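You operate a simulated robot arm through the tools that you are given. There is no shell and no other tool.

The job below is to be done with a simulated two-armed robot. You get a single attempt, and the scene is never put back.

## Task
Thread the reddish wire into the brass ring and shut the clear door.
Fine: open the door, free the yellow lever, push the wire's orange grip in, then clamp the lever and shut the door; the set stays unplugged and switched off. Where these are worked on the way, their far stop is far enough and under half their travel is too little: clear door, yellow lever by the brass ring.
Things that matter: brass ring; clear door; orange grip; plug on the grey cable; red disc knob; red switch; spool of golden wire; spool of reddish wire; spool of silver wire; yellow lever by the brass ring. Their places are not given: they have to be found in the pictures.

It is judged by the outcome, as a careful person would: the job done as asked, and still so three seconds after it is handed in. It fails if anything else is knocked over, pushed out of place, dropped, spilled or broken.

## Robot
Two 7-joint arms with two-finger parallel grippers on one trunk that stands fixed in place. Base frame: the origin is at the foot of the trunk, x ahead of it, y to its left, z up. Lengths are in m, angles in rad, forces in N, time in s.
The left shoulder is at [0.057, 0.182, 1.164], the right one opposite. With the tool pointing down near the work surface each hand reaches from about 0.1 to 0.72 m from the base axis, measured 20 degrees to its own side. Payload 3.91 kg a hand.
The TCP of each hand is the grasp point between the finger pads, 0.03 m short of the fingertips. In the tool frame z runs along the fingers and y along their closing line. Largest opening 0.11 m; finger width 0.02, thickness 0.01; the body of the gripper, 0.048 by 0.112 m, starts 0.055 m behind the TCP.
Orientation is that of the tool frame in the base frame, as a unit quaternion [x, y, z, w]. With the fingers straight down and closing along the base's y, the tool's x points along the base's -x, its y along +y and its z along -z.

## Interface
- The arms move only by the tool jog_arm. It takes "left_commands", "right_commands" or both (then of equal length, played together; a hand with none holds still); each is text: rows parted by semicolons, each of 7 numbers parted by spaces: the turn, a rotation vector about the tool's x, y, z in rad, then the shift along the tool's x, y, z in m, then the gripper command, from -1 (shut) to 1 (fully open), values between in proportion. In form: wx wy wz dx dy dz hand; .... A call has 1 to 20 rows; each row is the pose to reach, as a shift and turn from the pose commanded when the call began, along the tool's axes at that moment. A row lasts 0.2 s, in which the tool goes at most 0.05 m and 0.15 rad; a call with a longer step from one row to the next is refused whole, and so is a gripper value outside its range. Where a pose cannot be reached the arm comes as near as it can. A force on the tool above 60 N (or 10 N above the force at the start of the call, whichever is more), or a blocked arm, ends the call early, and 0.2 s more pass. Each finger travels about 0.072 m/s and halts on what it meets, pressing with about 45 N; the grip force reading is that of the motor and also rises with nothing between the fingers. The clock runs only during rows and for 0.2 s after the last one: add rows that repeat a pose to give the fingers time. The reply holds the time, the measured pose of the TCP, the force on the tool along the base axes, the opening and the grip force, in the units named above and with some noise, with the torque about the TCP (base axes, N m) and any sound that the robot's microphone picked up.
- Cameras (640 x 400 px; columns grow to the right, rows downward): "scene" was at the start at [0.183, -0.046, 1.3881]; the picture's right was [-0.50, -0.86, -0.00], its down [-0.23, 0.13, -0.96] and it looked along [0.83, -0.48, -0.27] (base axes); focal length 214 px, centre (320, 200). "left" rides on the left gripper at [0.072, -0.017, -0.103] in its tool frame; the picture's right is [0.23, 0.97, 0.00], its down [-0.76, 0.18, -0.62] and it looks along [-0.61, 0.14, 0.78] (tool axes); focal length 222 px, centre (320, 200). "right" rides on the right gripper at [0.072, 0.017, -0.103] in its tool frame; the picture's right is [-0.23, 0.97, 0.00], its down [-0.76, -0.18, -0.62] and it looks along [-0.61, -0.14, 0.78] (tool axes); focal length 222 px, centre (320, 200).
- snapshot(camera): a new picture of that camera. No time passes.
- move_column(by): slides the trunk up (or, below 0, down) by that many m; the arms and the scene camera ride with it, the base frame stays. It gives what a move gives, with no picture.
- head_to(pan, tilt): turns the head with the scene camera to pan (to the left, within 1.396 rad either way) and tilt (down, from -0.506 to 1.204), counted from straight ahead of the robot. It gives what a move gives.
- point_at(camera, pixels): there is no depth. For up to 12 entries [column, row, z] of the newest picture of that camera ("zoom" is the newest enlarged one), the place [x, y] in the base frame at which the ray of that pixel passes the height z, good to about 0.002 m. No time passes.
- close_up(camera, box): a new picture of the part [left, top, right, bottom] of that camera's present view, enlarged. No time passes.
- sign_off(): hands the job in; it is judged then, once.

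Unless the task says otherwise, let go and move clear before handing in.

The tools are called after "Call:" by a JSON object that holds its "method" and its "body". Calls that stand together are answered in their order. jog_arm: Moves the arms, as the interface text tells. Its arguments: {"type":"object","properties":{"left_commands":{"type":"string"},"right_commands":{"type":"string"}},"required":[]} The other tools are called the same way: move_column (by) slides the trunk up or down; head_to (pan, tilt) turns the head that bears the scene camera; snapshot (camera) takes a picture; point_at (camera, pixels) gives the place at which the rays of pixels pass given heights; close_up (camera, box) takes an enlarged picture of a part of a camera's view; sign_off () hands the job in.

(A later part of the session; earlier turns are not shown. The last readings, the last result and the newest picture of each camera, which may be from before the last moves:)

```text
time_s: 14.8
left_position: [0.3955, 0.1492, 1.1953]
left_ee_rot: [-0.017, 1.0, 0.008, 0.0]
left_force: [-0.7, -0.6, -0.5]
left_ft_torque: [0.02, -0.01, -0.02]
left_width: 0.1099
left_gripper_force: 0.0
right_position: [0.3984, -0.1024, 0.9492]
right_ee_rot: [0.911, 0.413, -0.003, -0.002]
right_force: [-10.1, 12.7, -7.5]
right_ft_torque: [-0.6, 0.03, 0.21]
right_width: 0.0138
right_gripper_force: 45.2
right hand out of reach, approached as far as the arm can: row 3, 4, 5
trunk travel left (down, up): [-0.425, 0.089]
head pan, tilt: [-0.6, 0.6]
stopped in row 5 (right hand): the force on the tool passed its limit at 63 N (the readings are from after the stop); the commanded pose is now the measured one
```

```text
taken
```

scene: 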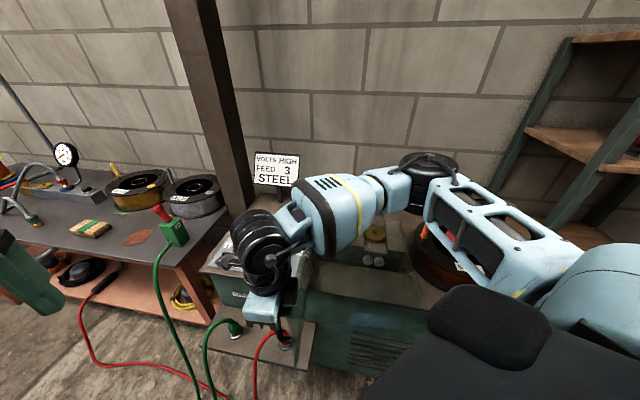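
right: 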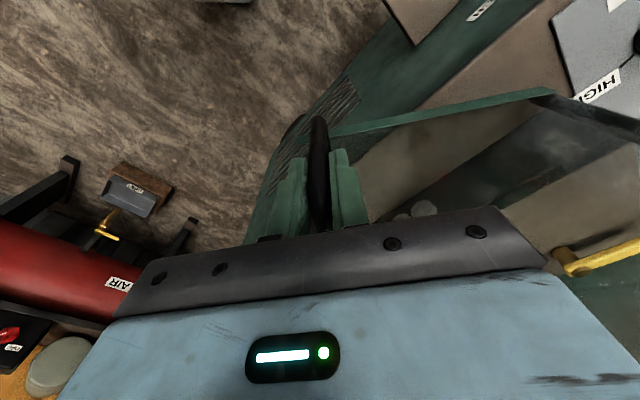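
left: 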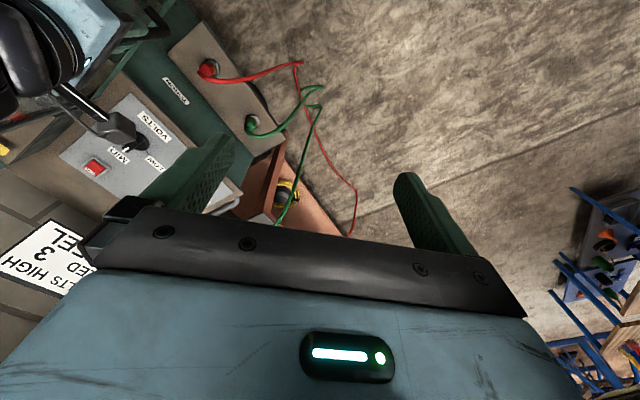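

The arm's reach limit stopped me with the door at about 1.42 rad (81°). I'll open the fingers and lift the right hand off; then the left hand can carry the door on to its stop.

Call:
{"method": "jog_arm", "body": {"right_commands": "0 0 0 0 0 0 0.2; 0 0 0 0 0 0 0.2; 0 0 0 0 0 0 0.2; 0 0 0 0 0 -0.03 0.2; 0 0 0 0 0 -0.07 0.2; 0 0 0 0 0 -0.11 0.2; 0 0 0 0 0 -0.15 0.2; 0 0 0 0 0 -0.15 0.2"}}

Call:
{"method": "snapshot", "body": {"camera": "scene"}}

Call:
{"method": "snapshot", "body": {"camera": "right"}}

Call:
{"method": "snapshot", "body": {"camera": "left"}}

```text
time_s: 16.6
left_position: [0.3972, 0.1493, 1.1938]
left_ee_rot: [-0.017, 1.0, 0.007, 0.0]
left_force: [0.0, 0.0, 0.7]
left_ft_torque: [0.0, -0.03, 0.0]
left_width: 0.1099
left_gripper_force: 0.1
right_position: [0.4072, -0.1112, 1.1009]
right_ee_rot: [0.913, 0.408, 0.0, -0.001]
right_force: [0.9, 0.5, 0.2]
right_ft_torque: [-0.02, 0.01, 0.02]
right_width: 0.0659
right_gripper_force: 0.2
right hand out of reach, approached as far as the arm can: row 6, 7, 8
trunk travel left (down, up): [-0.425, 0.089]
head pan, tilt: [-0.6, 0.6]
```

```text
taken
```

scene: 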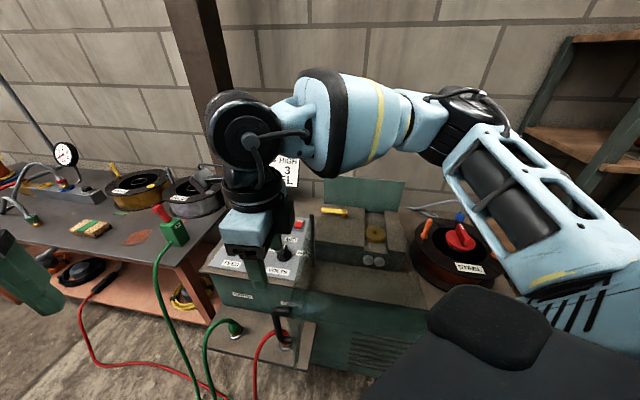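

```text
taken
```

right: 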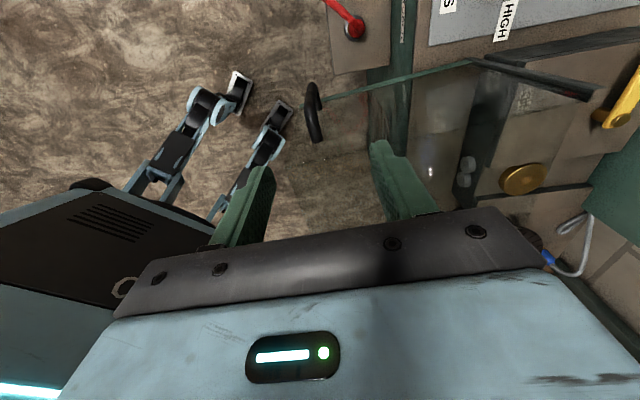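

```text
taken
```

left: 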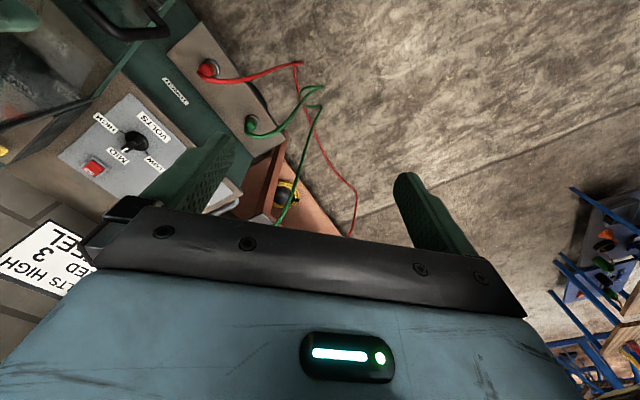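

The right hand is free above the handle and the door stays put (handle visible at left view (130,30)). I'll retreat the right hand to the right with the tool turned back to its machine-aligned heading.

Call:
{"method": "jog_arm", "body": {"right_commands": "0 0 -0.13 -0.022 0.018 -0.01 0.5; 0 0 -0.26 -0.043 0.036 -0.02 0.5; 0 0 -0.40 -0.065 0.054 -0.03 0.5; 0 0 -0.53 -0.087 0.072 -0.04 0.5; 0 0 -0.67 -0.108 0.09 -0.05 0.5; 0 0 -0.80 -0.13 0.109 -0.06 0.5; 0 0 -0.94 -0.152 0.127 -0.07 0.5; 0 0 -1.07 -0.173 0.145 -0.08 0.5; 0 0 -1.21 -0.195 0.163 -0.09 0.5; 0 0 -1.35 -0.216 0.181 -0.095 0.5; 0 0 -1.49 -0.238 0.199 -0.10 0.5; 0 0 -1.49 -0.238 0.199 -0.10 0.5"}}

Call:
{"method": "snapshot", "body": {"camera": "scene"}}

Call:
{"method": "snapshot", "body": {"camera": "right"}}

```text
time_s: 19.2
left_position: [0.3976, 0.1491, 1.1956]
left_ee_rot: [-0.017, 1.0, 0.008, 0.0]
left_force: [0.1, 0.4, 0.1]
left_ft_torque: [0.0, 0.01, 0.04]
left_width: 0.1099
left_gripper_force: 0.1
right_position: [0.3972, -0.4209, 1.2003]
right_ee_rot: [0.39, 0.921, -0.001, 0.0]
right_force: [-0.5, 0.0, 0.5]
right_ft_torque: [0.02, 0.04, 0.04]
right_width: 0.0827
right_gripper_force: 0.1
trunk travel left (down, up): [-0.425, 0.089]
head pan, tilt: [-0.6, 0.6]
```

```text
taken
```

scene: 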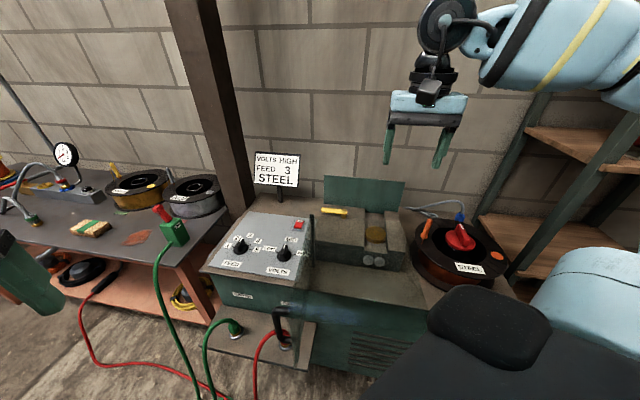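

```text
taken
```

right: 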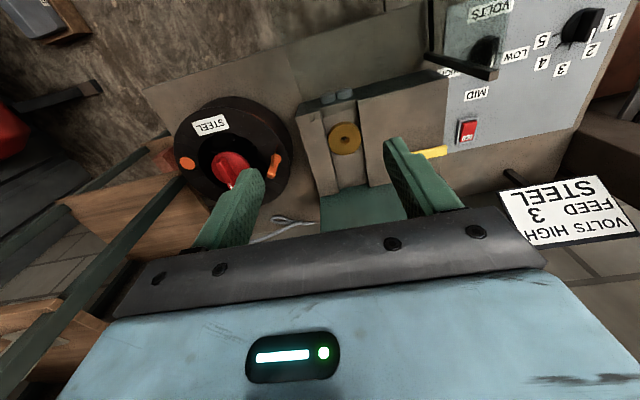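

The door stands ~81° open and its top pane still overlaps the front of the box slightly. I'll zoom in to see the pane edges now and whether it can go further.

Call:
{"method": "close_up", "body": {"camera": "scene", "box": [250, 190, 410, 350]}}

Call:
{"method": "close_up", "body": {"camera": "right", "box": [270, 0, 520, 200]}}

Call:
{"method": "close_up", "body": {"camera": "left", "box": [0, 0, 240, 200]}}

```text
2.50 times, centred on (330, 270) of scene
```

zoom: 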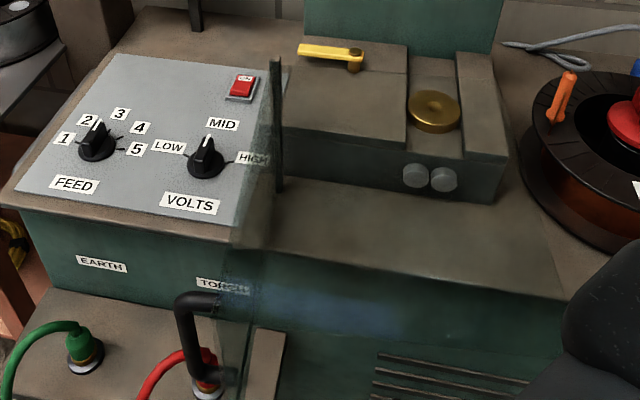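

```text
2.00 times, centred on (395, 100) of right
```

zoom: 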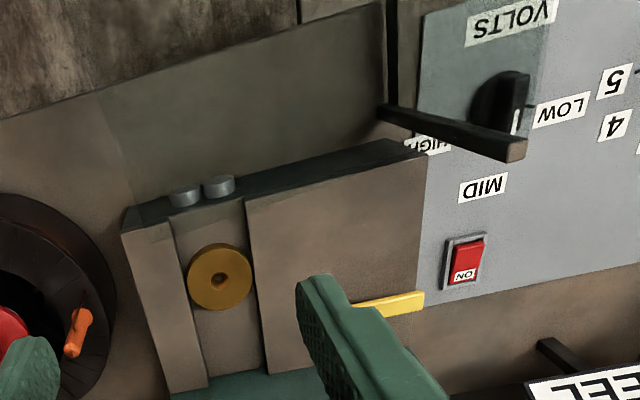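

```text
2.00 times, centred on (120, 100) of left
```

zoom: 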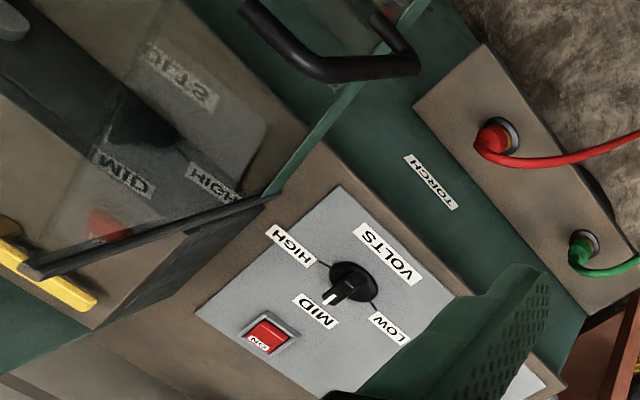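

Pane's left edge should now run over the box front at z≈1.0 (r 0–0.24 from the hinge). I'll close the right fingers and dip them just behind that edge, then draw the door further open toward me.

Call:
{"method": "jog_arm", "body": {"right_commands": "0 0 0 -0.025 0.006 0.03 -0.3; 0 0 0 -0.05 0.013 0.06 -1; 0 0 0 -0.07 0.018 0.09 -1; 0 0 0 -0.081 0.021 0.12 -1; 0 0 0 -0.081 0.021 0.15 -1; 0 0 0 -0.081 0.021 0.18 -1; 0 0 0 -0.081 0.021 0.205 -1; 0 0 0 -0.081 0.021 0.205 -1"}}

Call:
{"method": "close_up", "body": {"camera": "scene", "box": [290, 150, 450, 290]}}

Call:
{"method": "snapshot", "body": {"camera": "right"}}

```text
time_s: 21.0
left_position: [0.3969, 0.151, 1.1948]
left_ee_rot: [-0.017, 1.0, 0.007, -0.001]
left_force: [0.1, -0.4, 0.2]
left_ft_torque: [-0.02, 0.01, 0.06]
left_width: 0.11
left_gripper_force: 0.0
right_position: [0.4682, -0.4645, 0.9961]
right_ee_rot: [0.392, 0.92, 0.0, -0.001]
right_force: [0.4, 0.1, 0.4]
right_ft_torque: [-0.01, 0.0, -0.03]
right_width: 0.0001
right_gripper_force: 37.5
trunk travel left (down, up): [-0.425, 0.089]
head pan, tilt: [-0.6, 0.6]
```

```text
2.86 times, centred on (370, 220) of scene
```

zoom: 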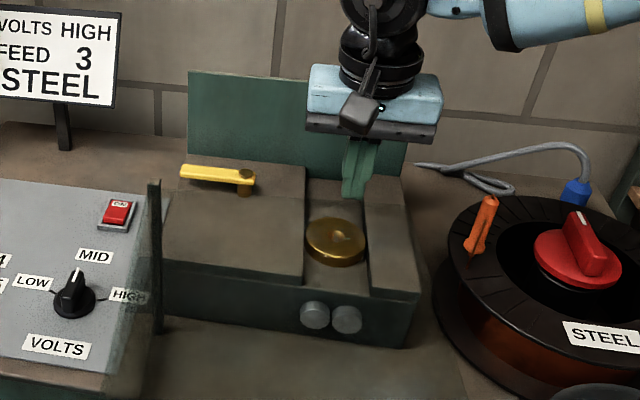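

```text
taken
```

right: 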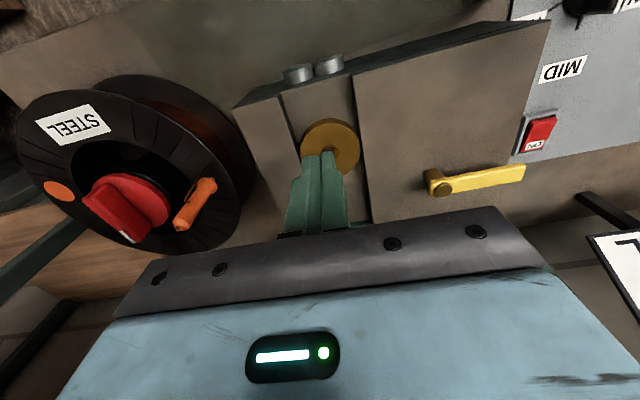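

The closed fingers are at z 0.966 behind the pane edge with no contact. I'll draw toward me in small steps and watch the force.

Call:
{"method": "jog_arm", "body": {"right_commands": "0 0 0 0.012 0 0 -1; 0 0 0 0.024 0 0 -1; 0 0 0 0.036 0 0 -1; 0 0 0 0.048 0 0 -1; 0 0 0 0.06 0 0 -1; 0 0 0 0.06 0 0 -1"}}

Call:
{"method": "snapshot", "body": {"camera": "scene"}}

Call:
{"method": "snapshot", "body": {"camera": "left"}}

```text
time_s: 22.4
left_position: [0.3973, 0.1492, 1.1934]
left_ee_rot: [-0.017, 1.0, 0.007, -0.001]
left_force: [-0.2, -0.3, -0.3]
left_ft_torque: [-0.04, -0.02, 0.02]
left_width: 0.1101
left_gripper_force: 0.0
right_position: [0.4279, -0.4213, 0.9968]
right_ee_rot: [0.392, 0.92, 0.0, -0.001]
right_force: [0.0, 0.2, 0.2]
right_ft_torque: [0.02, 0.0, 0.0]
right_width: 0.0
right_gripper_force: 37.7
trunk travel left (down, up): [-0.425, 0.089]
head pan, tilt: [-0.6, 0.6]
```

```text
taken
```

scene: 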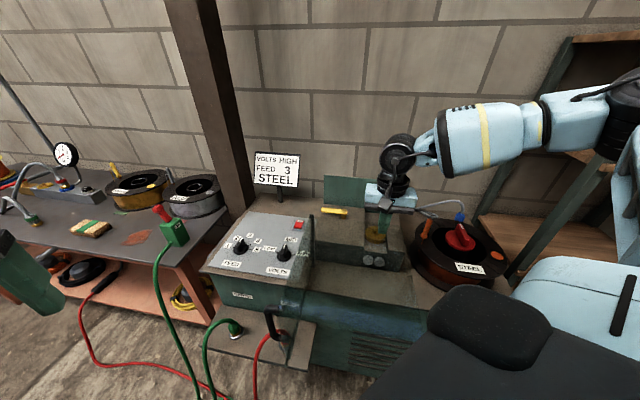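

```text
taken
```

left: 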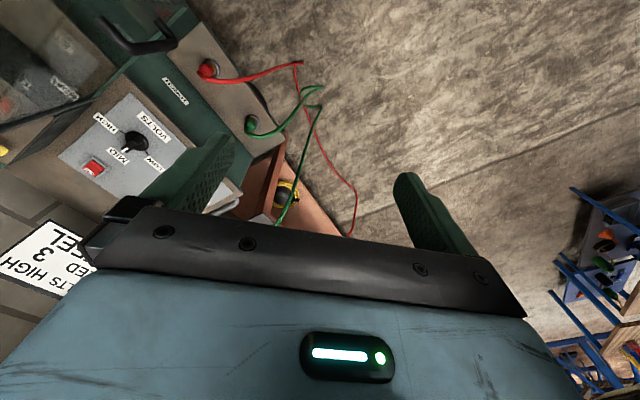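

The door yielded with almost no force (handle moved in the left view to about (140,42)). I'll keep drawing further to find its stop.

Call:
{"method": "jog_arm", "body": {"right_commands": "0 0 0 0.015 0 0 -1; 0 0 0 0.03 0 0 -1; 0 0 0 0.045 0 0 -1; 0 0 0 0.06 0.003 0 -1; 0 0 0 0.075 0.006 0 -1; 0 0 0 0.09 0.01 0 -1; 0 0 0 0.09 0.01 0 -1"}}

Call:
{"method": "snapshot", "body": {"camera": "scene"}}

Call:
{"method": "snapshot", "body": {"camera": "left"}}

```text
time_s: 23.3
left_position: [0.3993, 0.1489, 1.1939]
left_ee_rot: [-0.018, 1.0, 0.006, -0.001]
left_force: [-0.2, -0.7, 0.2]
left_ft_torque: [-0.08, -0.03, -0.01]
left_width: 0.1103
left_gripper_force: 0.0
right_position: [0.4031, -0.396, 0.9976]
right_ee_rot: [0.399, 0.917, -0.009, 0.013]
right_force: [17.6, -37.0, -11.5]
right_ft_torque: [0.22, 0.21, -0.43]
right_width: 0.0
right_gripper_force: 37.6
trunk travel left (down, up): [-0.425, 0.089]
head pan, tilt: [-0.6, 0.6]
stopped in row 4 (right hand): the force on the tool passed its limit at 72 N (the readings are from after the stop); the commanded pose is now the measured one
```

```text
taken
```

scene: 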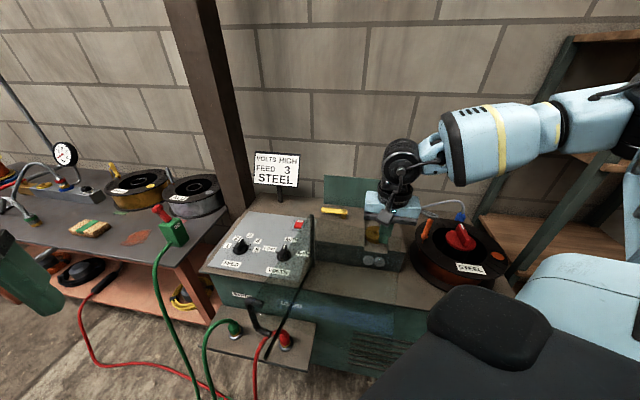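

```text
taken
```

left: 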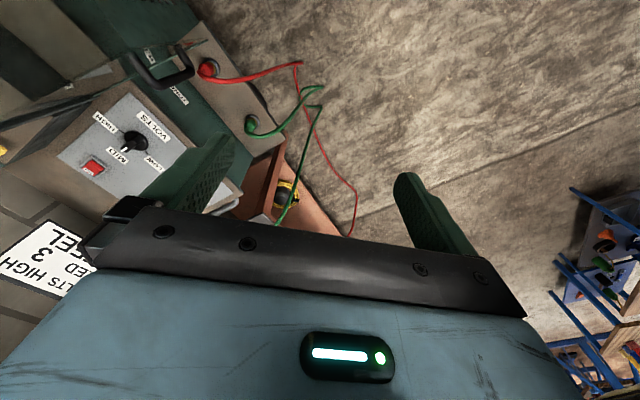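

The 72 N stop against me means the door has reached its far stop (~1.8 rad). I'll back the finger off, straighten the tool, rise, and look at the yellow lever from above.

Call:
{"method": "jog_arm", "body": {"right_commands": "0 0 0 -0.015 0 0 -1; -0.003 0.015 -0.01 -0.03 0 -0.01 -1; -0.006 0.031 -0.02 -0.03 0 -0.05 -1; -0.006 0.031 -0.02 -0.03 0.04 -0.09 -1; -0.006 0.031 -0.02 -0.03 0.08 -0.11 -1; -0.006 0.031 -0.02 -0.03 0.12 -0.12 -1; -0.006 0.031 -0.02 -0.03 0.14 -0.12 -1; -0.006 0.031 -0.02 -0.03 0.14 -0.12 -1"}}

Call:
{"method": "snapshot", "body": {"camera": "right"}}

Call:
{"method": "snapshot", "body": {"camera": "scene"}}

```text
refused: row 4 steps farther than a row can; nothing moved
```

```text
taken
```

right: 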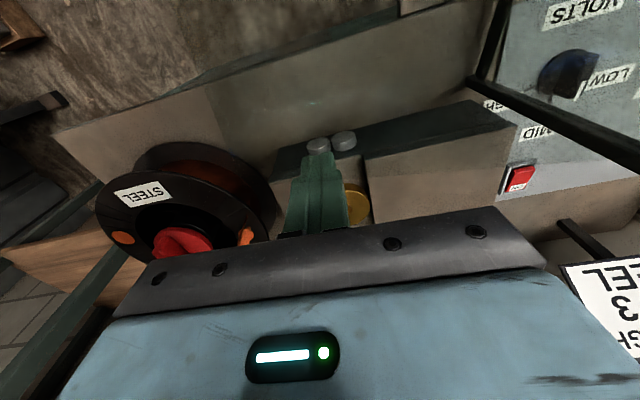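

```text
taken
```

scene: 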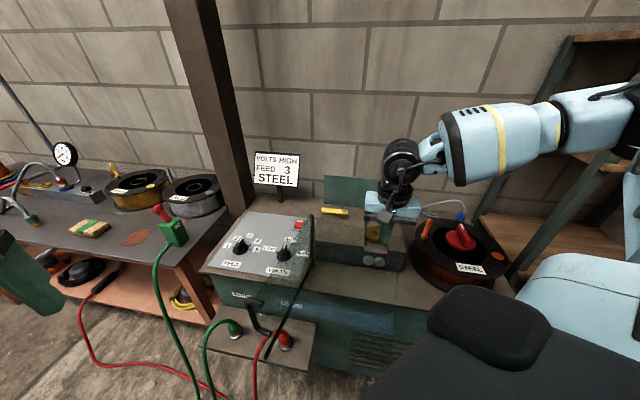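

The call was refused because one row was too long; nothing moved. I'll repeat with shorter rows.

Call:
{"method": "jog_arm", "body": {"right_commands": "0 0 0 -0.015 0 0 -1; -0.003 0.015 -0.01 -0.03 0 -0.01 -1; -0.006 0.031 -0.02 -0.03 0 -0.05 -1; -0.006 0.031 -0.02 -0.03 0.03 -0.08 -1; -0.006 0.031 -0.02 -0.03 0.06 -0.10 -1; -0.006 0.031 -0.02 -0.03 0.095 -0.115 -1; -0.006 0.031 -0.02 -0.03 0.13 -0.12 -1; -0.006 0.031 -0.02 -0.03 0.14 -0.12 -1; -0.006 0.031 -0.02 -0.03 0.14 -0.12 -1"}}

Call:
{"method": "snapshot", "body": {"camera": "right"}}

Call:
{"method": "snapshot", "body": {"camera": "scene"}}

```text
time_s: 25.3
left_position: [0.3977, 0.1497, 1.1945]
left_ee_rot: [-0.018, 1.0, 0.006, 0.0]
left_force: [0.4, -0.3, -0.2]
left_ft_torque: [0.01, -0.02, -0.02]
left_width: 0.1103
left_gripper_force: 0.1
right_position: [0.5204, -0.3141, 1.1213]
right_ee_rot: [0.387, 0.922, 0.004, -0.002]
right_force: [-0.1, 0.1, -0.2]
right_ft_torque: [-0.01, -0.01, 0.0]
right_width: 0.0
right_gripper_force: 37.4
trunk travel left (down, up): [-0.425, 0.089]
head pan, tilt: [-0.6, 0.6]
```

```text
taken
```

right: 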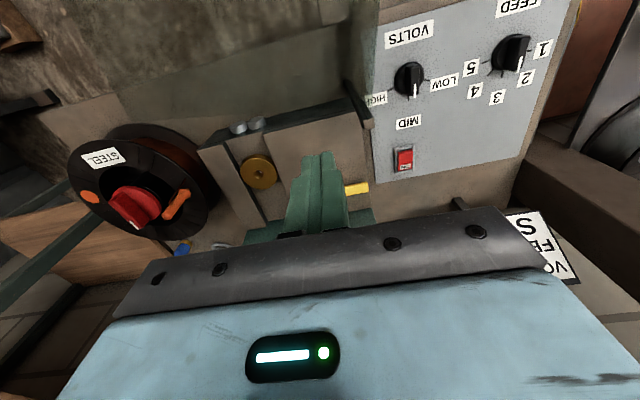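

```text
taken
```

scene: 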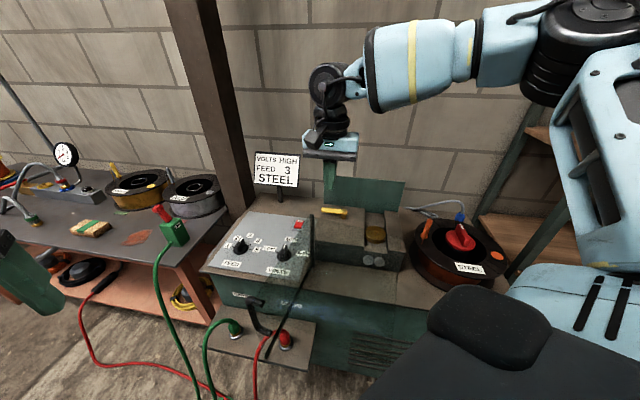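

The door stays open and the scene view of the lever is clear at (335,211). I'll enlarge lever and ring closely.

Call:
{"method": "close_up", "body": {"camera": "scene", "box": [312, 195, 362, 226]}}

Call:
{"method": "close_up", "body": {"camera": "scene", "box": [350, 205, 410, 260]}}

Call:
{"method": "close_up", "body": {"camera": "right", "box": [210, 90, 390, 220]}}

```text
12.80 times, centred on (337, 210) of scene
```

zoom: 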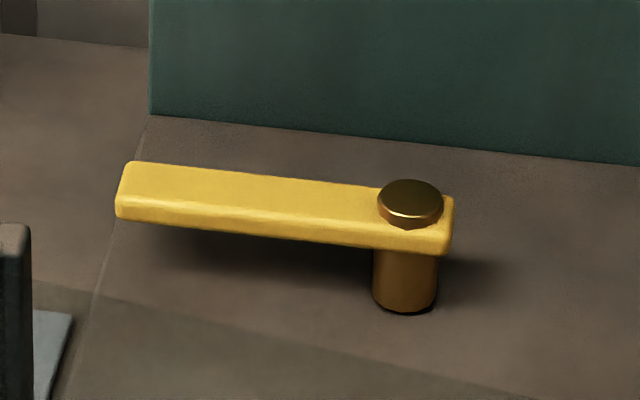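

```text
7.27 times, centred on (380, 232) of scene
```

zoom: 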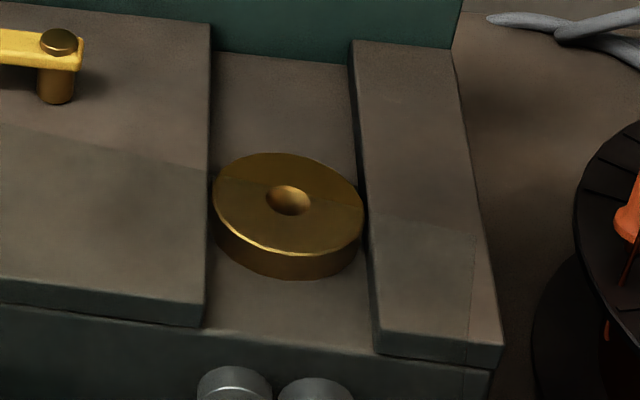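

```text
3.08 times, centred on (300, 155) of right
```

zoom: 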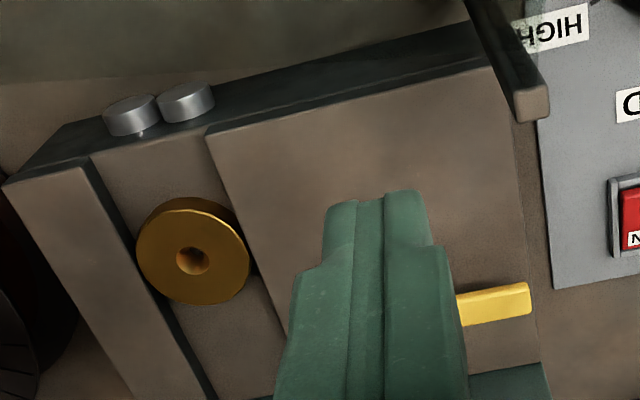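

The lever is a flat yellow bar turning on a vertical post (bar z≈0.888–0.902, block top ≈0.866); the green back plate would block a full backward swing, so freeing should be toward the front. I'll bring closed fingers, tilted 0.4 rad outward for reach, above the spot behind the bar.

Call:
{"method": "jog_arm", "body": {"right_commands": "0 -0.1 0 -0.04 0.008 0.02 -1; 0 -0.2 0 -0.08 0.016 0.045 -1; 0 -0.3 0 -0.12 0.024 0.07 -1; 0 -0.4 0 -0.16 0.032 0.095 -1; 0 -0.4 0 -0.197 0.038 0.125 -1; 0 -0.4 0 -0.197 0.038 0.125 -1"}}

Call:
{"method": "close_up", "body": {"camera": "scene", "box": [290, 160, 410, 260]}}

Call:
{"method": "snapshot", "body": {"camera": "right"}}

```text
time_s: 26.7
left_position: [0.3961, 0.1501, 1.1951]
left_ee_rot: [-0.018, 1.0, 0.007, -0.001]
left_force: [-1.4, -0.2, 0.0]
left_ft_torque: [-0.03, -0.02, -0.01]
left_width: 0.11
left_gripper_force: 0.0
right_position: [0.6848, -0.4275, 0.9953]
right_ee_rot: [0.38, 0.904, -0.072, 0.183]
right_force: [0.0, -0.1, 0.7]
right_ft_torque: [-0.05, -0.01, 0.02]
right_width: 0.0
right_gripper_force: 38.0
trunk travel left (down, up): [-0.425, 0.089]
head pan, tilt: [-0.6, 0.6]
```

```text
4.00 times, centred on (350, 210) of scene
```

zoom: 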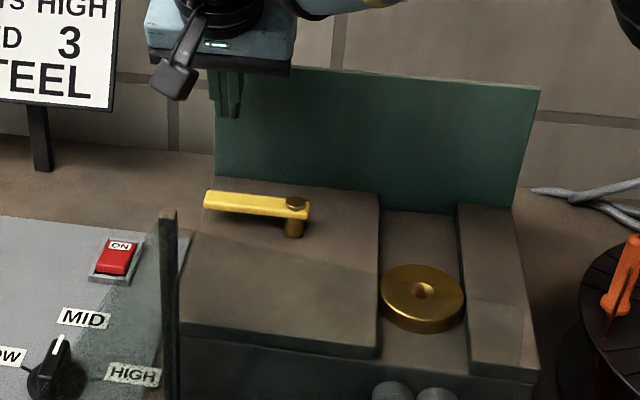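

```text
taken
```

right: 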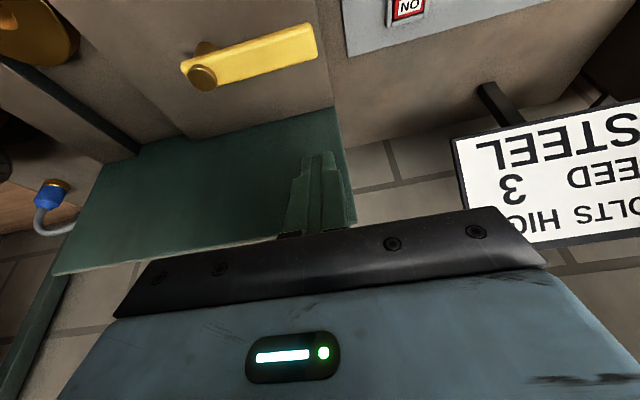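

The position is reached and the wrist camera sees the lever well: cap at (201,78), tip corner near (313,40). I'll get their places from this view.

Call:
{"method": "point_at", "body": {"camera": "right", "pixels": [[201, 77, 0.908], [309, 24, 0.902], [318, 56, 0.902], [184, 70, 0.902], [192, 90, 0.902], [335, 108, 0.866], [58, 273, 0.98], [357, 228, 0.98]]}}

Call:
{"method": "close_up", "body": {"camera": "right", "box": [160, 0, 380, 240]}}

```text
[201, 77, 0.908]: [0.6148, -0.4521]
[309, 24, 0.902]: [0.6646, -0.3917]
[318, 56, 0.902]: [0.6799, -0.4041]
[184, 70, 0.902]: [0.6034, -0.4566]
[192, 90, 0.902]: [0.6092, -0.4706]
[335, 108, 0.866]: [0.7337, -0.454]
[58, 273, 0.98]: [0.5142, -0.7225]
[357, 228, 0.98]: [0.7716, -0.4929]
```

```text
1.67 times, centred on (270, 120) of right
```

zoom: 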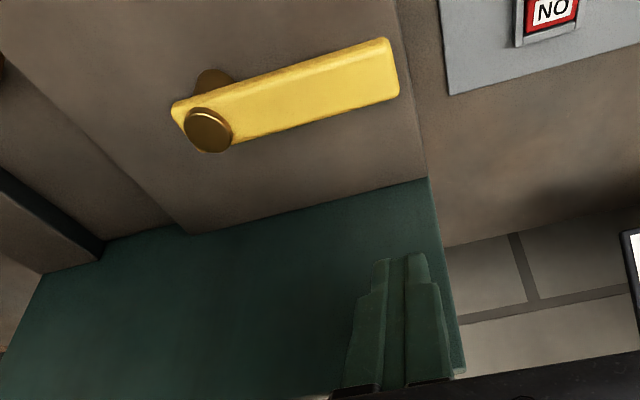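

Refined: lever cap at (0.617,-0.452), tip centre (0.672,-0.398), bar parallel to the machine front, plate face ~7 cm behind it. I'll lower the fingers straight down behind the bar to just above the block.

Call:
{"method": "jog_arm", "body": {"right_commands": "0 0 0 0.0117 0 0.0276 -1; 0 0 0 0.0234 0 0.0553 -1; 0 0 0 0.0310 0 0.073 -1; 0 0 0 0.0347 0 0.082 -1; 0 0 0 0.0347 0 0.082 -1"}}

Call:
{"method": "close_up", "body": {"camera": "scene", "box": [290, 160, 410, 260]}}

Call:
{"method": "snapshot", "body": {"camera": "right"}}

```text
time_s: 27.9
left_position: [0.3956, 0.1509, 1.1955]
left_ee_rot: [-0.018, 1.0, 0.007, 0.0]
left_force: [-0.2, 0.5, -0.4]
left_ft_torque: [-0.06, -0.01, 0.02]
left_width: 0.1102
left_gripper_force: 0.0
right_position: [0.6852, -0.425, 0.9069]
right_ee_rot: [0.381, 0.903, -0.073, 0.182]
right_force: [0.1, -0.9, 3.6]
right_ft_torque: [-0.07, 0.02, -0.01]
right_width: 0.0
right_gripper_force: 37.3
trunk travel left (down, up): [-0.425, 0.089]
head pan, tilt: [-0.6, 0.6]
```

```text
4.00 times, centred on (350, 210) of scene
```

zoom: 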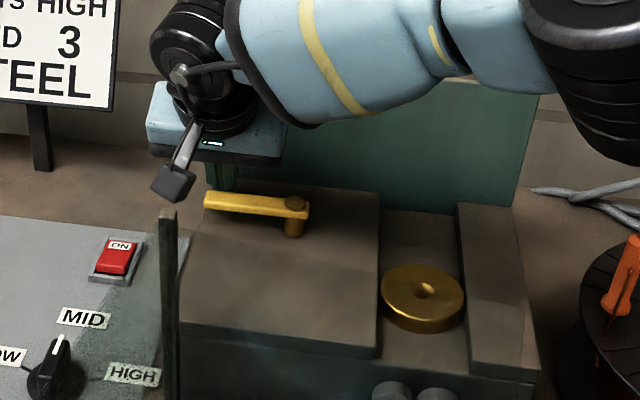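

```text
taken
```

right: 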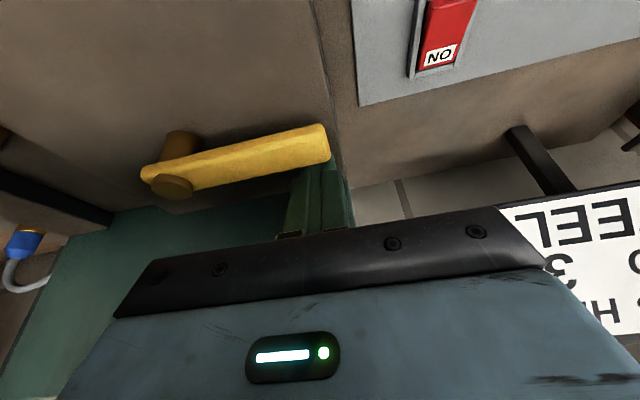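

The fingers sit behind the lever tip (right view (318,190)) with only ~3.6 N. I'll lift 3 mm and draw them gently toward the front to test whether the lever swings that way.

Call:
{"method": "jog_arm", "body": {"right_commands": "0 0 0 0.0060 0 -0.0060 -1; 0 0 0 0.0135 0 -0.009 -1; 0 0 0 0.0209 0.0008 -0.0121 -1; 0 0 0 0.0283 0.0016 -0.0152 -1; 0 0 0 0.0283 0.0016 -0.0152 -1"}}

Call:
{"method": "close_up", "body": {"camera": "scene", "box": [290, 160, 410, 260]}}

Call:
{"method": "snapshot", "body": {"camera": "right"}}

```text
time_s: 29.1
left_position: [0.3963, 0.1491, 1.1948]
left_ee_rot: [-0.018, 1.0, 0.007, 0.0]
left_force: [-0.4, 0.1, 0.0]
left_ft_torque: [-0.05, 0.02, 0.01]
left_width: 0.1101
left_gripper_force: 0.0
right_position: [0.6647, -0.4008, 0.9082]
right_ee_rot: [0.38, 0.904, -0.072, 0.182]
right_force: [0.3, 0.4, 0.3]
right_ft_torque: [0.0, 0.02, 0.0]
right_width: 0.0
right_gripper_force: 37.7
trunk travel left (down, up): [-0.425, 0.089]
head pan, tilt: [-0.6, 0.6]
```

```text
4.00 times, centred on (350, 210) of scene
```

zoom: 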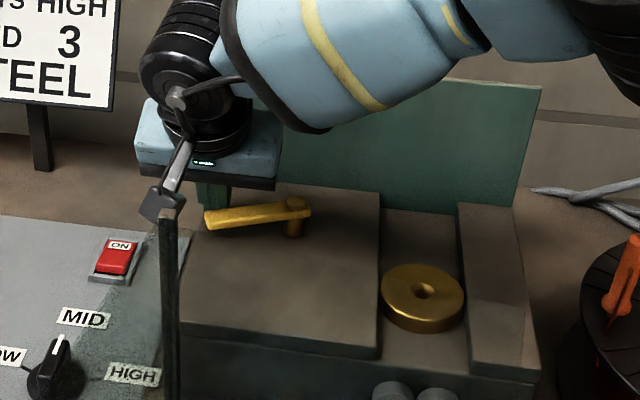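

```text
taken
```

right: 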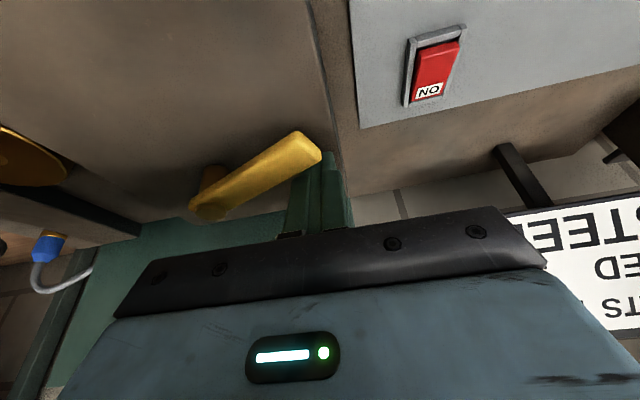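

The lever swings toward the front (it has turned ~0.3 rad), but my wrist camera is nearing the door post (scene (165,205)). I'll lift the fingers clear and turn the tool back by 0.8 rad so the camera passes well away from the post.

Call:
{"method": "jog_arm", "body": {"right_commands": "0 0 0 -0.0320 0 -0.0300 -1; 0 0 0 -0.0587 0 -0.0620 -1; -0.0395 0.0315 -0.1276 -0.0587 0 -0.0620 -1; -0.0789 0.0631 -0.2552 -0.0587 0 -0.0620 -1; -0.1184 0.0946 -0.3828 -0.0587 0 -0.0620 -1; -0.1579 0.1261 -0.5103 -0.0587 0 -0.0620 -1; -0.1973 0.1577 -0.6379 -0.0587 0 -0.0620 -1; -0.2368 0.1892 -0.7655 -0.0587 0 -0.0620 -1; -0.2368 0.1892 -0.7655 -0.0587 0 -0.0620 -1"}}

Call:
{"method": "close_up", "body": {"camera": "scene", "box": [290, 160, 410, 260]}}

Call:
{"method": "snapshot", "body": {"camera": "right"}}

```text
time_s: 31.1
left_position: [0.3963, 0.149, 1.1939]
left_ee_rot: [-0.018, 1.0, 0.007, 0.0]
left_force: [-0.5, -1.0, 0.1]
left_ft_torque: [-0.02, -0.04, 0.02]
left_width: 0.1102
left_gripper_force: 0.0
right_position: [0.6829, -0.4136, 0.984]
right_ee_rot: [-0.007, 0.995, 0.008, 0.097]
right_force: [0.2, 0.3, 1.0]
right_ft_torque: [0.0, -0.01, 0.04]
right_width: 0.0
right_gripper_force: 37.4
right hand out of reach, approached as far as the arm can: row 8, 9
trunk travel left (down, up): [-0.425, 0.089]
head pan, tilt: [-0.6, 0.6]
```

```text
4.00 times, centred on (350, 210) of scene
```

zoom: 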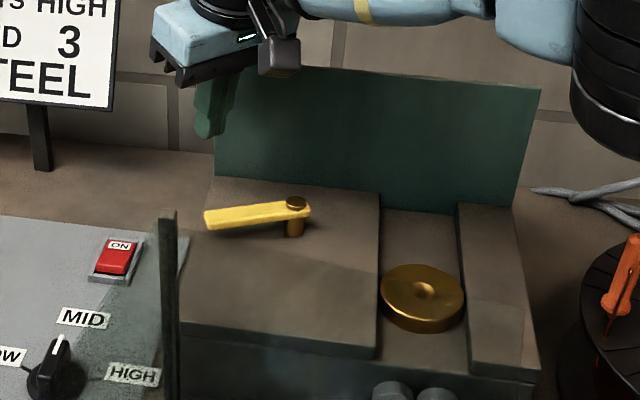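

```text
taken
```

right: 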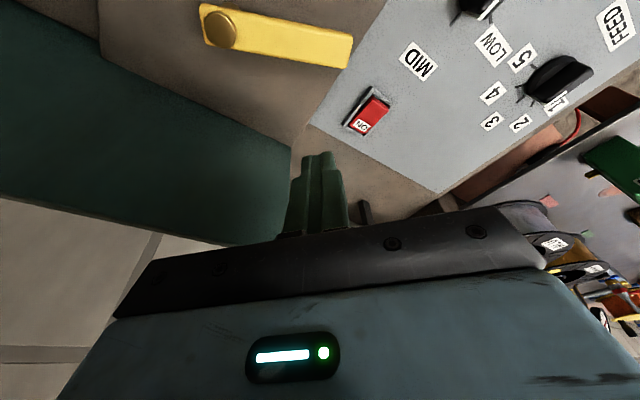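

The lever now rests about 0.3 rad turned, tip near (350,50) in the wrist view. I'll measure its present direction from this view.

Call:
{"method": "point_at", "body": {"camera": "right", "pixels": [[219, 28, 0.908], [354, 36, 0.902], [346, 68, 0.902]]}}

```text
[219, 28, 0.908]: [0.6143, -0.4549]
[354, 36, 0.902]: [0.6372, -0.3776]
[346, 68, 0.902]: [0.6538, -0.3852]
```

The lever lies at ψ≈0.40 rad from its clamped direction (pivot (0.616,-0.453), tip (0.6455,-0.381)). I'll re-tilt the tool to 0.4 rad for reach and set up just behind the bar again, still above it.

Call:
{"method": "jog_arm", "body": {"right_commands": "0 -0.1 0 0.008 0.0035 -0.0016 -1; 0 -0.2 0 0.0157 0.007 -0.0032 -1; 0 -0.2 0 0.0157 0.007 -0.0032 -1"}}

Call:
{"method": "snapshot", "body": {"camera": "right"}}

```text
time_s: 31.9
left_position: [0.3971, 0.1486, 1.1959]
left_ee_rot: [-0.018, 1.0, 0.008, 0.0]
left_force: [0.5, -0.8, 0.6]
left_ft_torque: [0.03, 0.01, 0.01]
left_width: 0.11
left_gripper_force: 0.0
right_position: [0.6676, -0.405, 0.9839]
right_ee_rot: [-0.001, 0.98, 0.005, 0.2]
right_force: [-0.3, 0.8, 0.9]
right_ft_torque: [-0.02, 0.01, -0.02]
right_width: 0.0
right_gripper_force: 38.4
trunk travel left (down, up): [-0.425, 0.089]
head pan, tilt: [-0.6, 0.6]
```

```text
taken
```

right: 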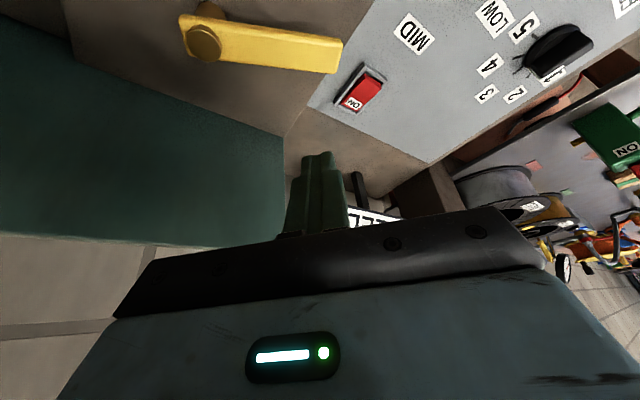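

The tool is at (0.668,-0.405,0.984) tilted 0.4 rad. I'll lower behind the bar and sweep it around its pivot to about ψ=1.0 rad.

Call:
{"method": "jog_arm", "body": {"right_commands": "0 0 0 0.0117 0 0.0276 -1; 0 0 0 0.0233 0 0.0553 -1; 0 0 0 0.0292 0 0.0691 -1; 0 0 0 0.0292 0 0.0691 -1; 0 0 0 0.0412 0.0037 0.0640 -1; 0 0 0 0.0487 0.0098 0.0609 -1; 0 0 0 0.0570 0.0146 0.0574 -1; 0 0 0 0.0659 0.0180 0.0536 -1; 0 0 0 0.0752 0.0199 0.0497 -1; 0 0 0 0.0752 0.0199 0.0497 -1"}}

Call:
{"method": "close_up", "body": {"camera": "scene", "box": [290, 160, 410, 260]}}

Call:
{"method": "snapshot", "body": {"camera": "right"}}

```text
time_s: 34.1
left_position: [0.3965, 0.1487, 1.1953]
left_ee_rot: [-0.019, 1.0, 0.007, 0.0]
left_force: [0.4, 0.2, -0.1]
left_ft_torque: [0.02, -0.01, 0.01]
left_width: 0.1101
left_gripper_force: 0.0
right_position: [0.6182, -0.384, 0.9092]
right_ee_rot: [-0.001, 0.98, 0.005, 0.199]
right_force: [0.4, 0.7, 0.5]
right_ft_torque: [0.0, 0.03, 0.0]
right_width: 0.0
right_gripper_force: 37.5
trunk travel left (down, up): [-0.425, 0.089]
head pan, tilt: [-0.6, 0.6]
```

```text
4.00 times, centred on (350, 210) of scene
```

zoom: 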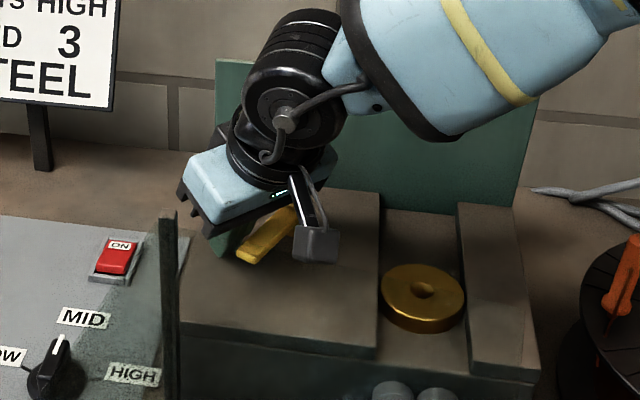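

```text
taken
```

right: 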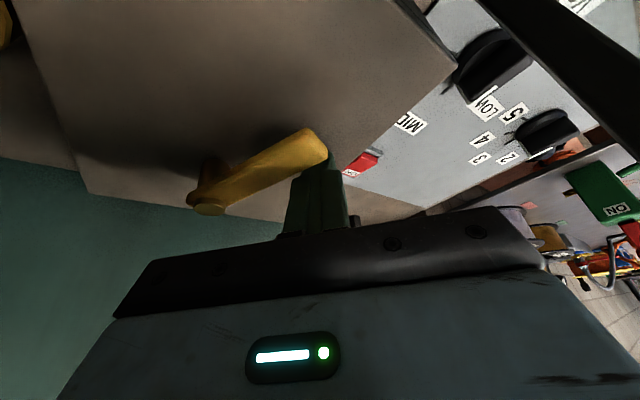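

The lever follows easily (now ψ≈1.0 rad, forces ~0). I'll continue sweeping to find its stop, lessening the tilt so the camera keeps clear of the open pane.

Call:
{"method": "jog_arm", "body": {"right_commands": "0 0.04 0 0.0086 0.0004 -0.0036 -1; 0 0.08 0 0.0175 -0.0008 -0.0074 -1; 0 0.12 0 0.0262 -0.0035 -0.0110 -1; 0 0.16 0 0.0338 -0.0075 -0.0143 -1; 0 0.20 0 0.0418 -0.0130 -0.0177 -1; 0 0.20 0 0.0418 -0.0130 -0.0177 -1"}}

Call:
{"method": "close_up", "body": {"camera": "scene", "box": [290, 160, 410, 260]}}

Call:
{"method": "snapshot", "body": {"camera": "right"}}

```text
time_s: 35.5
left_position: [0.4019, 0.1514, 1.1932]
left_ee_rot: [-0.017, 1.0, 0.006, -0.003]
left_force: [-0.2, -0.2, -0.1]
left_ft_torque: [-0.02, 0.0, -0.03]
left_width: 0.11
left_gripper_force: 0.0
right_position: [0.5813, -0.3918, 0.9102]
right_ee_rot: [-0.004, 0.994, 0.009, 0.106]
right_force: [45.2, 24.6, -12.3]
right_ft_torque: [0.23, -0.32, 0.22]
right_width: 0.0
right_gripper_force: 37.5
trunk travel left (down, up): [-0.425, 0.089]
head pan, tilt: [-0.6, 0.6]
```

```text
4.00 times, centred on (350, 210) of scene
```

zoom: 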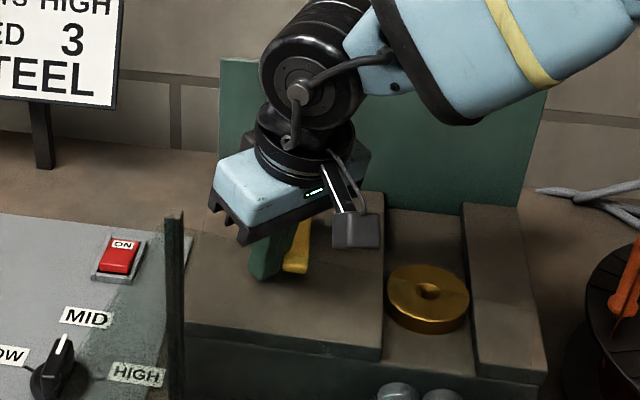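

```text
taken
```

right: 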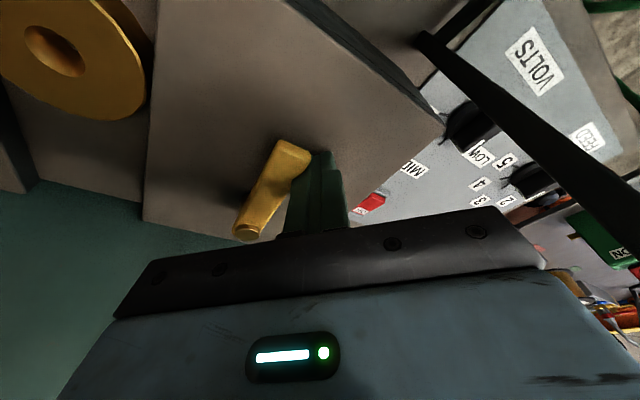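

The lever met its stop at ψ≈1.6 rad (51 N against me), so it is fully freed, pointing to the front. I'll ease off, lift clear, and look at the grip and ring.

Call:
{"method": "jog_arm", "body": {"right_commands": "0 0 0 -0.0068 0.007 0.0015 -1; 0 0 0 -0.0110 0.007 -0.018 -1; 0 0 0 -0.0190 0.007 -0.057 -1; 0 0 0 -0.0278 0.007 -0.096 -1; 0 -0.1 0 -0.0278 -0.03 -0.11 -1; 0 0 0 -0.0278 -0.07 -0.12 -1; 0 0 0 -0.0278 -0.07 -0.12 -1"}}

Call:
{"method": "snapshot", "body": {"camera": "scene"}}

Call:
{"method": "snapshot", "body": {"camera": "right"}}

Call:
{"method": "close_up", "body": {"camera": "scene", "box": [300, 180, 460, 280]}}

```text
time_s: 37.1
left_position: [0.3955, 0.1489, 1.1958]
left_ee_rot: [-0.018, 1.0, 0.007, 0.0]
left_force: [-0.5, 0.5, -0.1]
left_ft_torque: [0.0, -0.03, 0.03]
left_width: 0.11
left_gripper_force: 0.0
right_position: [0.5743, -0.4691, 1.034]
right_ee_rot: [-0.001, 0.995, 0.006, 0.099]
right_force: [-1.2, 0.4, 0.3]
right_ft_torque: [-0.01, 0.02, 0.01]
right_width: 0.0
right_gripper_force: 37.7
trunk travel left (down, up): [-0.425, 0.089]
head pan, tilt: [-0.6, 0.6]
```

```text
taken
```

scene: 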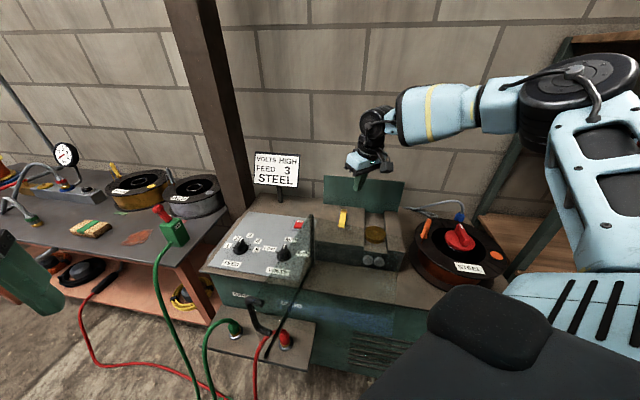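

```text
taken
```

right: 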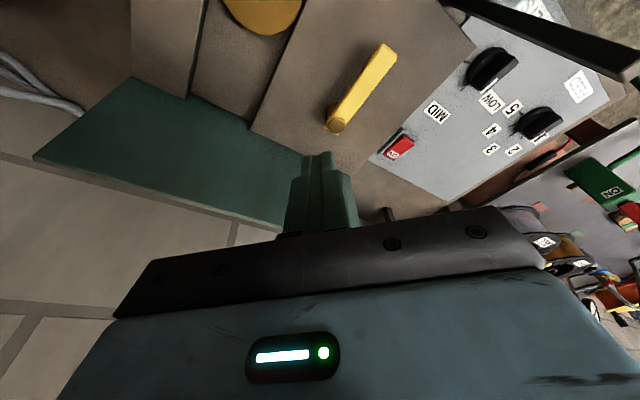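

```text
4.00 times, centred on (380, 230) of scene
```

zoom: 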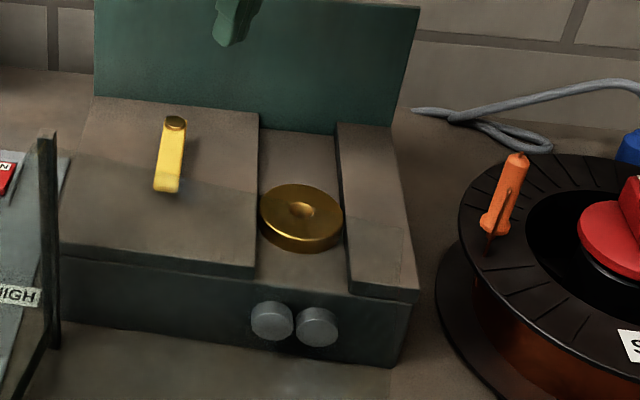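

The lever now points to the front (zoom (170,155)). I'll enlarge the orange grip and the ring hole.

Call:
{"method": "close_up", "body": {"camera": "scene", "box": [405, 205, 445, 255]}}

Call:
{"method": "point_at", "body": {"camera": "zoom", "pixels": [[320, 200, 0.9], [320, 200, 0.95]]}}

Call:
{"method": "close_up", "body": {"camera": "scene", "box": [355, 215, 400, 250]}}

```text
8.00 times, centred on (425, 230) of scene
```

zoom: 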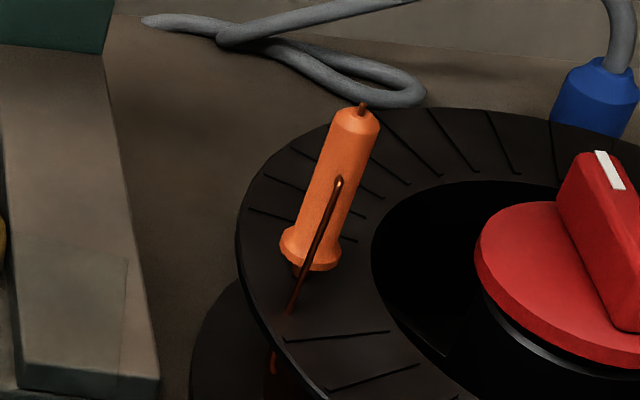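

```text
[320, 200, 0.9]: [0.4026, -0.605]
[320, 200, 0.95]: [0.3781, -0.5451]
```

```text
11.43 times, centred on (378, 232) of scene
```

zoom: 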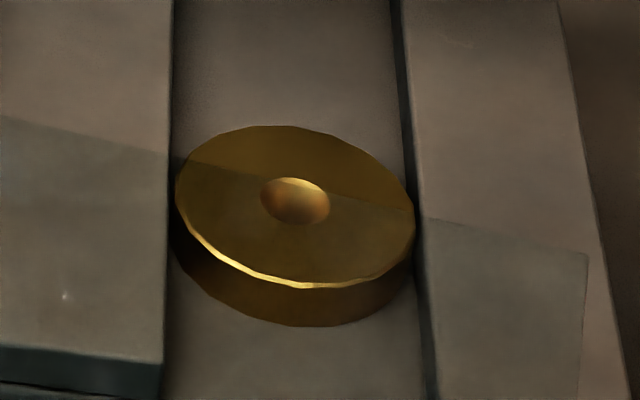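

The zoom shows a small reddish stub on the grip's top (362,105), a flared collar at its bottom, and a reddish wire running up in front to (338,180). I need to know which end carries the wire, so I'll look much closer at this grip and at its twins on the other spools.

Call:
{"method": "close_up", "body": {"camera": "scene", "box": [416, 214, 436, 240]}}

Call:
{"method": "close_up", "body": {"camera": "scene", "box": [100, 150, 230, 225]}}

Call:
{"method": "close_up", "body": {"camera": "scene", "box": [155, 160, 185, 195]}}

```text
15.38 times, centred on (426, 227) of scene
```

zoom: 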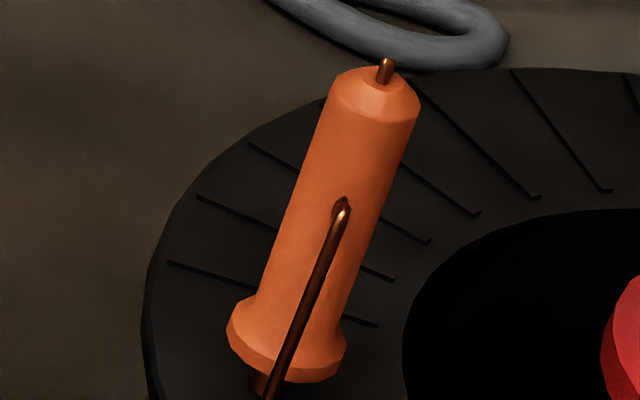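

```text
4.92 times, centred on (165, 188) of scene
```

zoom: 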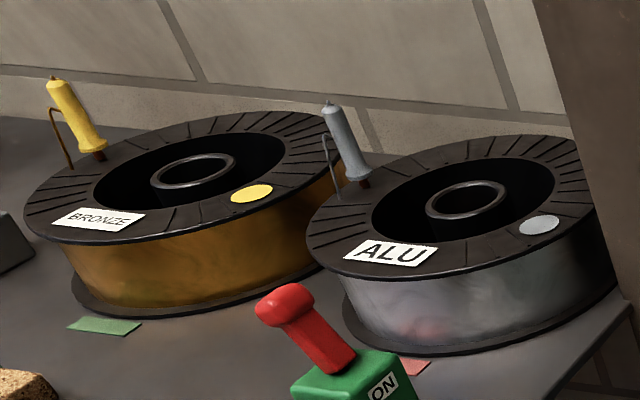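

```text
11.43 times, centred on (170, 178) of scene
```

zoom: 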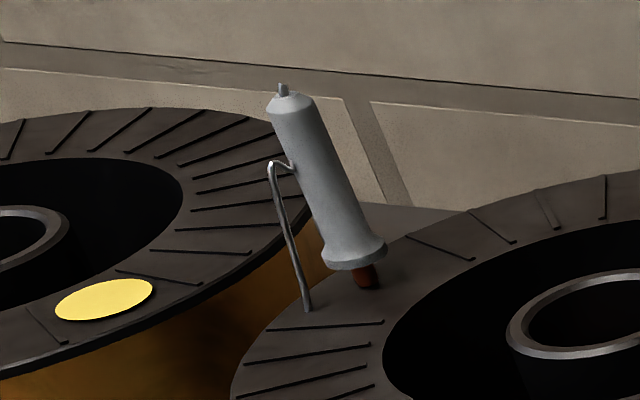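

The twins make it clear: each grip sits on a peg, flared collar down, the wire entering at mid-side and coming out as a short tip at the chamfered TOP end. So the tip end is up now, and the ring's hole faces up too; before deciding how to turn it over, I'll back off and view ring and grip from above.

Call:
{"method": "jog_arm", "body": {"right_commands": "0 0.05 0 0.012 0.010 -0.04 -1; 0 0.1 0 0.034 0.020 -0.08 -1; 0 0.15 0 0.070 0.030 -0.10 -1; 0 0.2 0 0.110 0.040 -0.112 -1; 0 0.2 0 0.134 0.049 -0.115 -1; 0 0.2 0 0.134 0.049 -0.115 -1"}}

Call:
{"method": "snapshot", "body": {"camera": "right"}}

```text
time_s: 38.5
left_position: [0.3976, 0.1492, 1.1947]
left_ee_rot: [-0.018, 1.0, 0.007, 0.0]
left_force: [-0.6, 0.1, -0.7]
left_ft_torque: [-0.02, -0.03, -0.01]
left_width: 0.1102
left_gripper_force: 0.0
right_position: [0.4224, -0.4221, 1.1177]
right_ee_rot: [-0.002, 1.0, 0.005, 0.0]
right_force: [-0.1, 0.3, 0.4]
right_ft_torque: [-0.04, -0.02, 0.01]
right_width: 0.0001
right_gripper_force: 37.3
trunk travel left (down, up): [-0.425, 0.089]
head pan, tilt: [-0.6, 0.6]
```

```text
taken
```

right: 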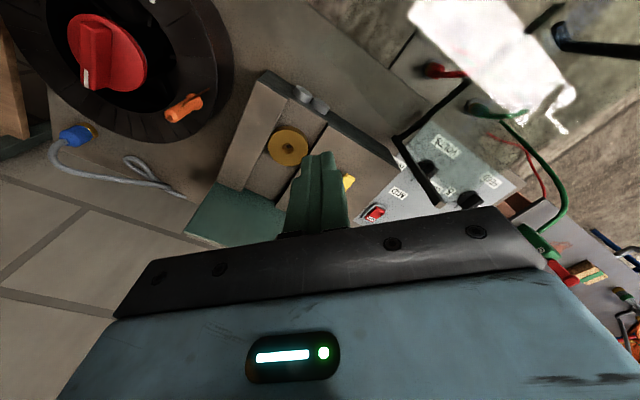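

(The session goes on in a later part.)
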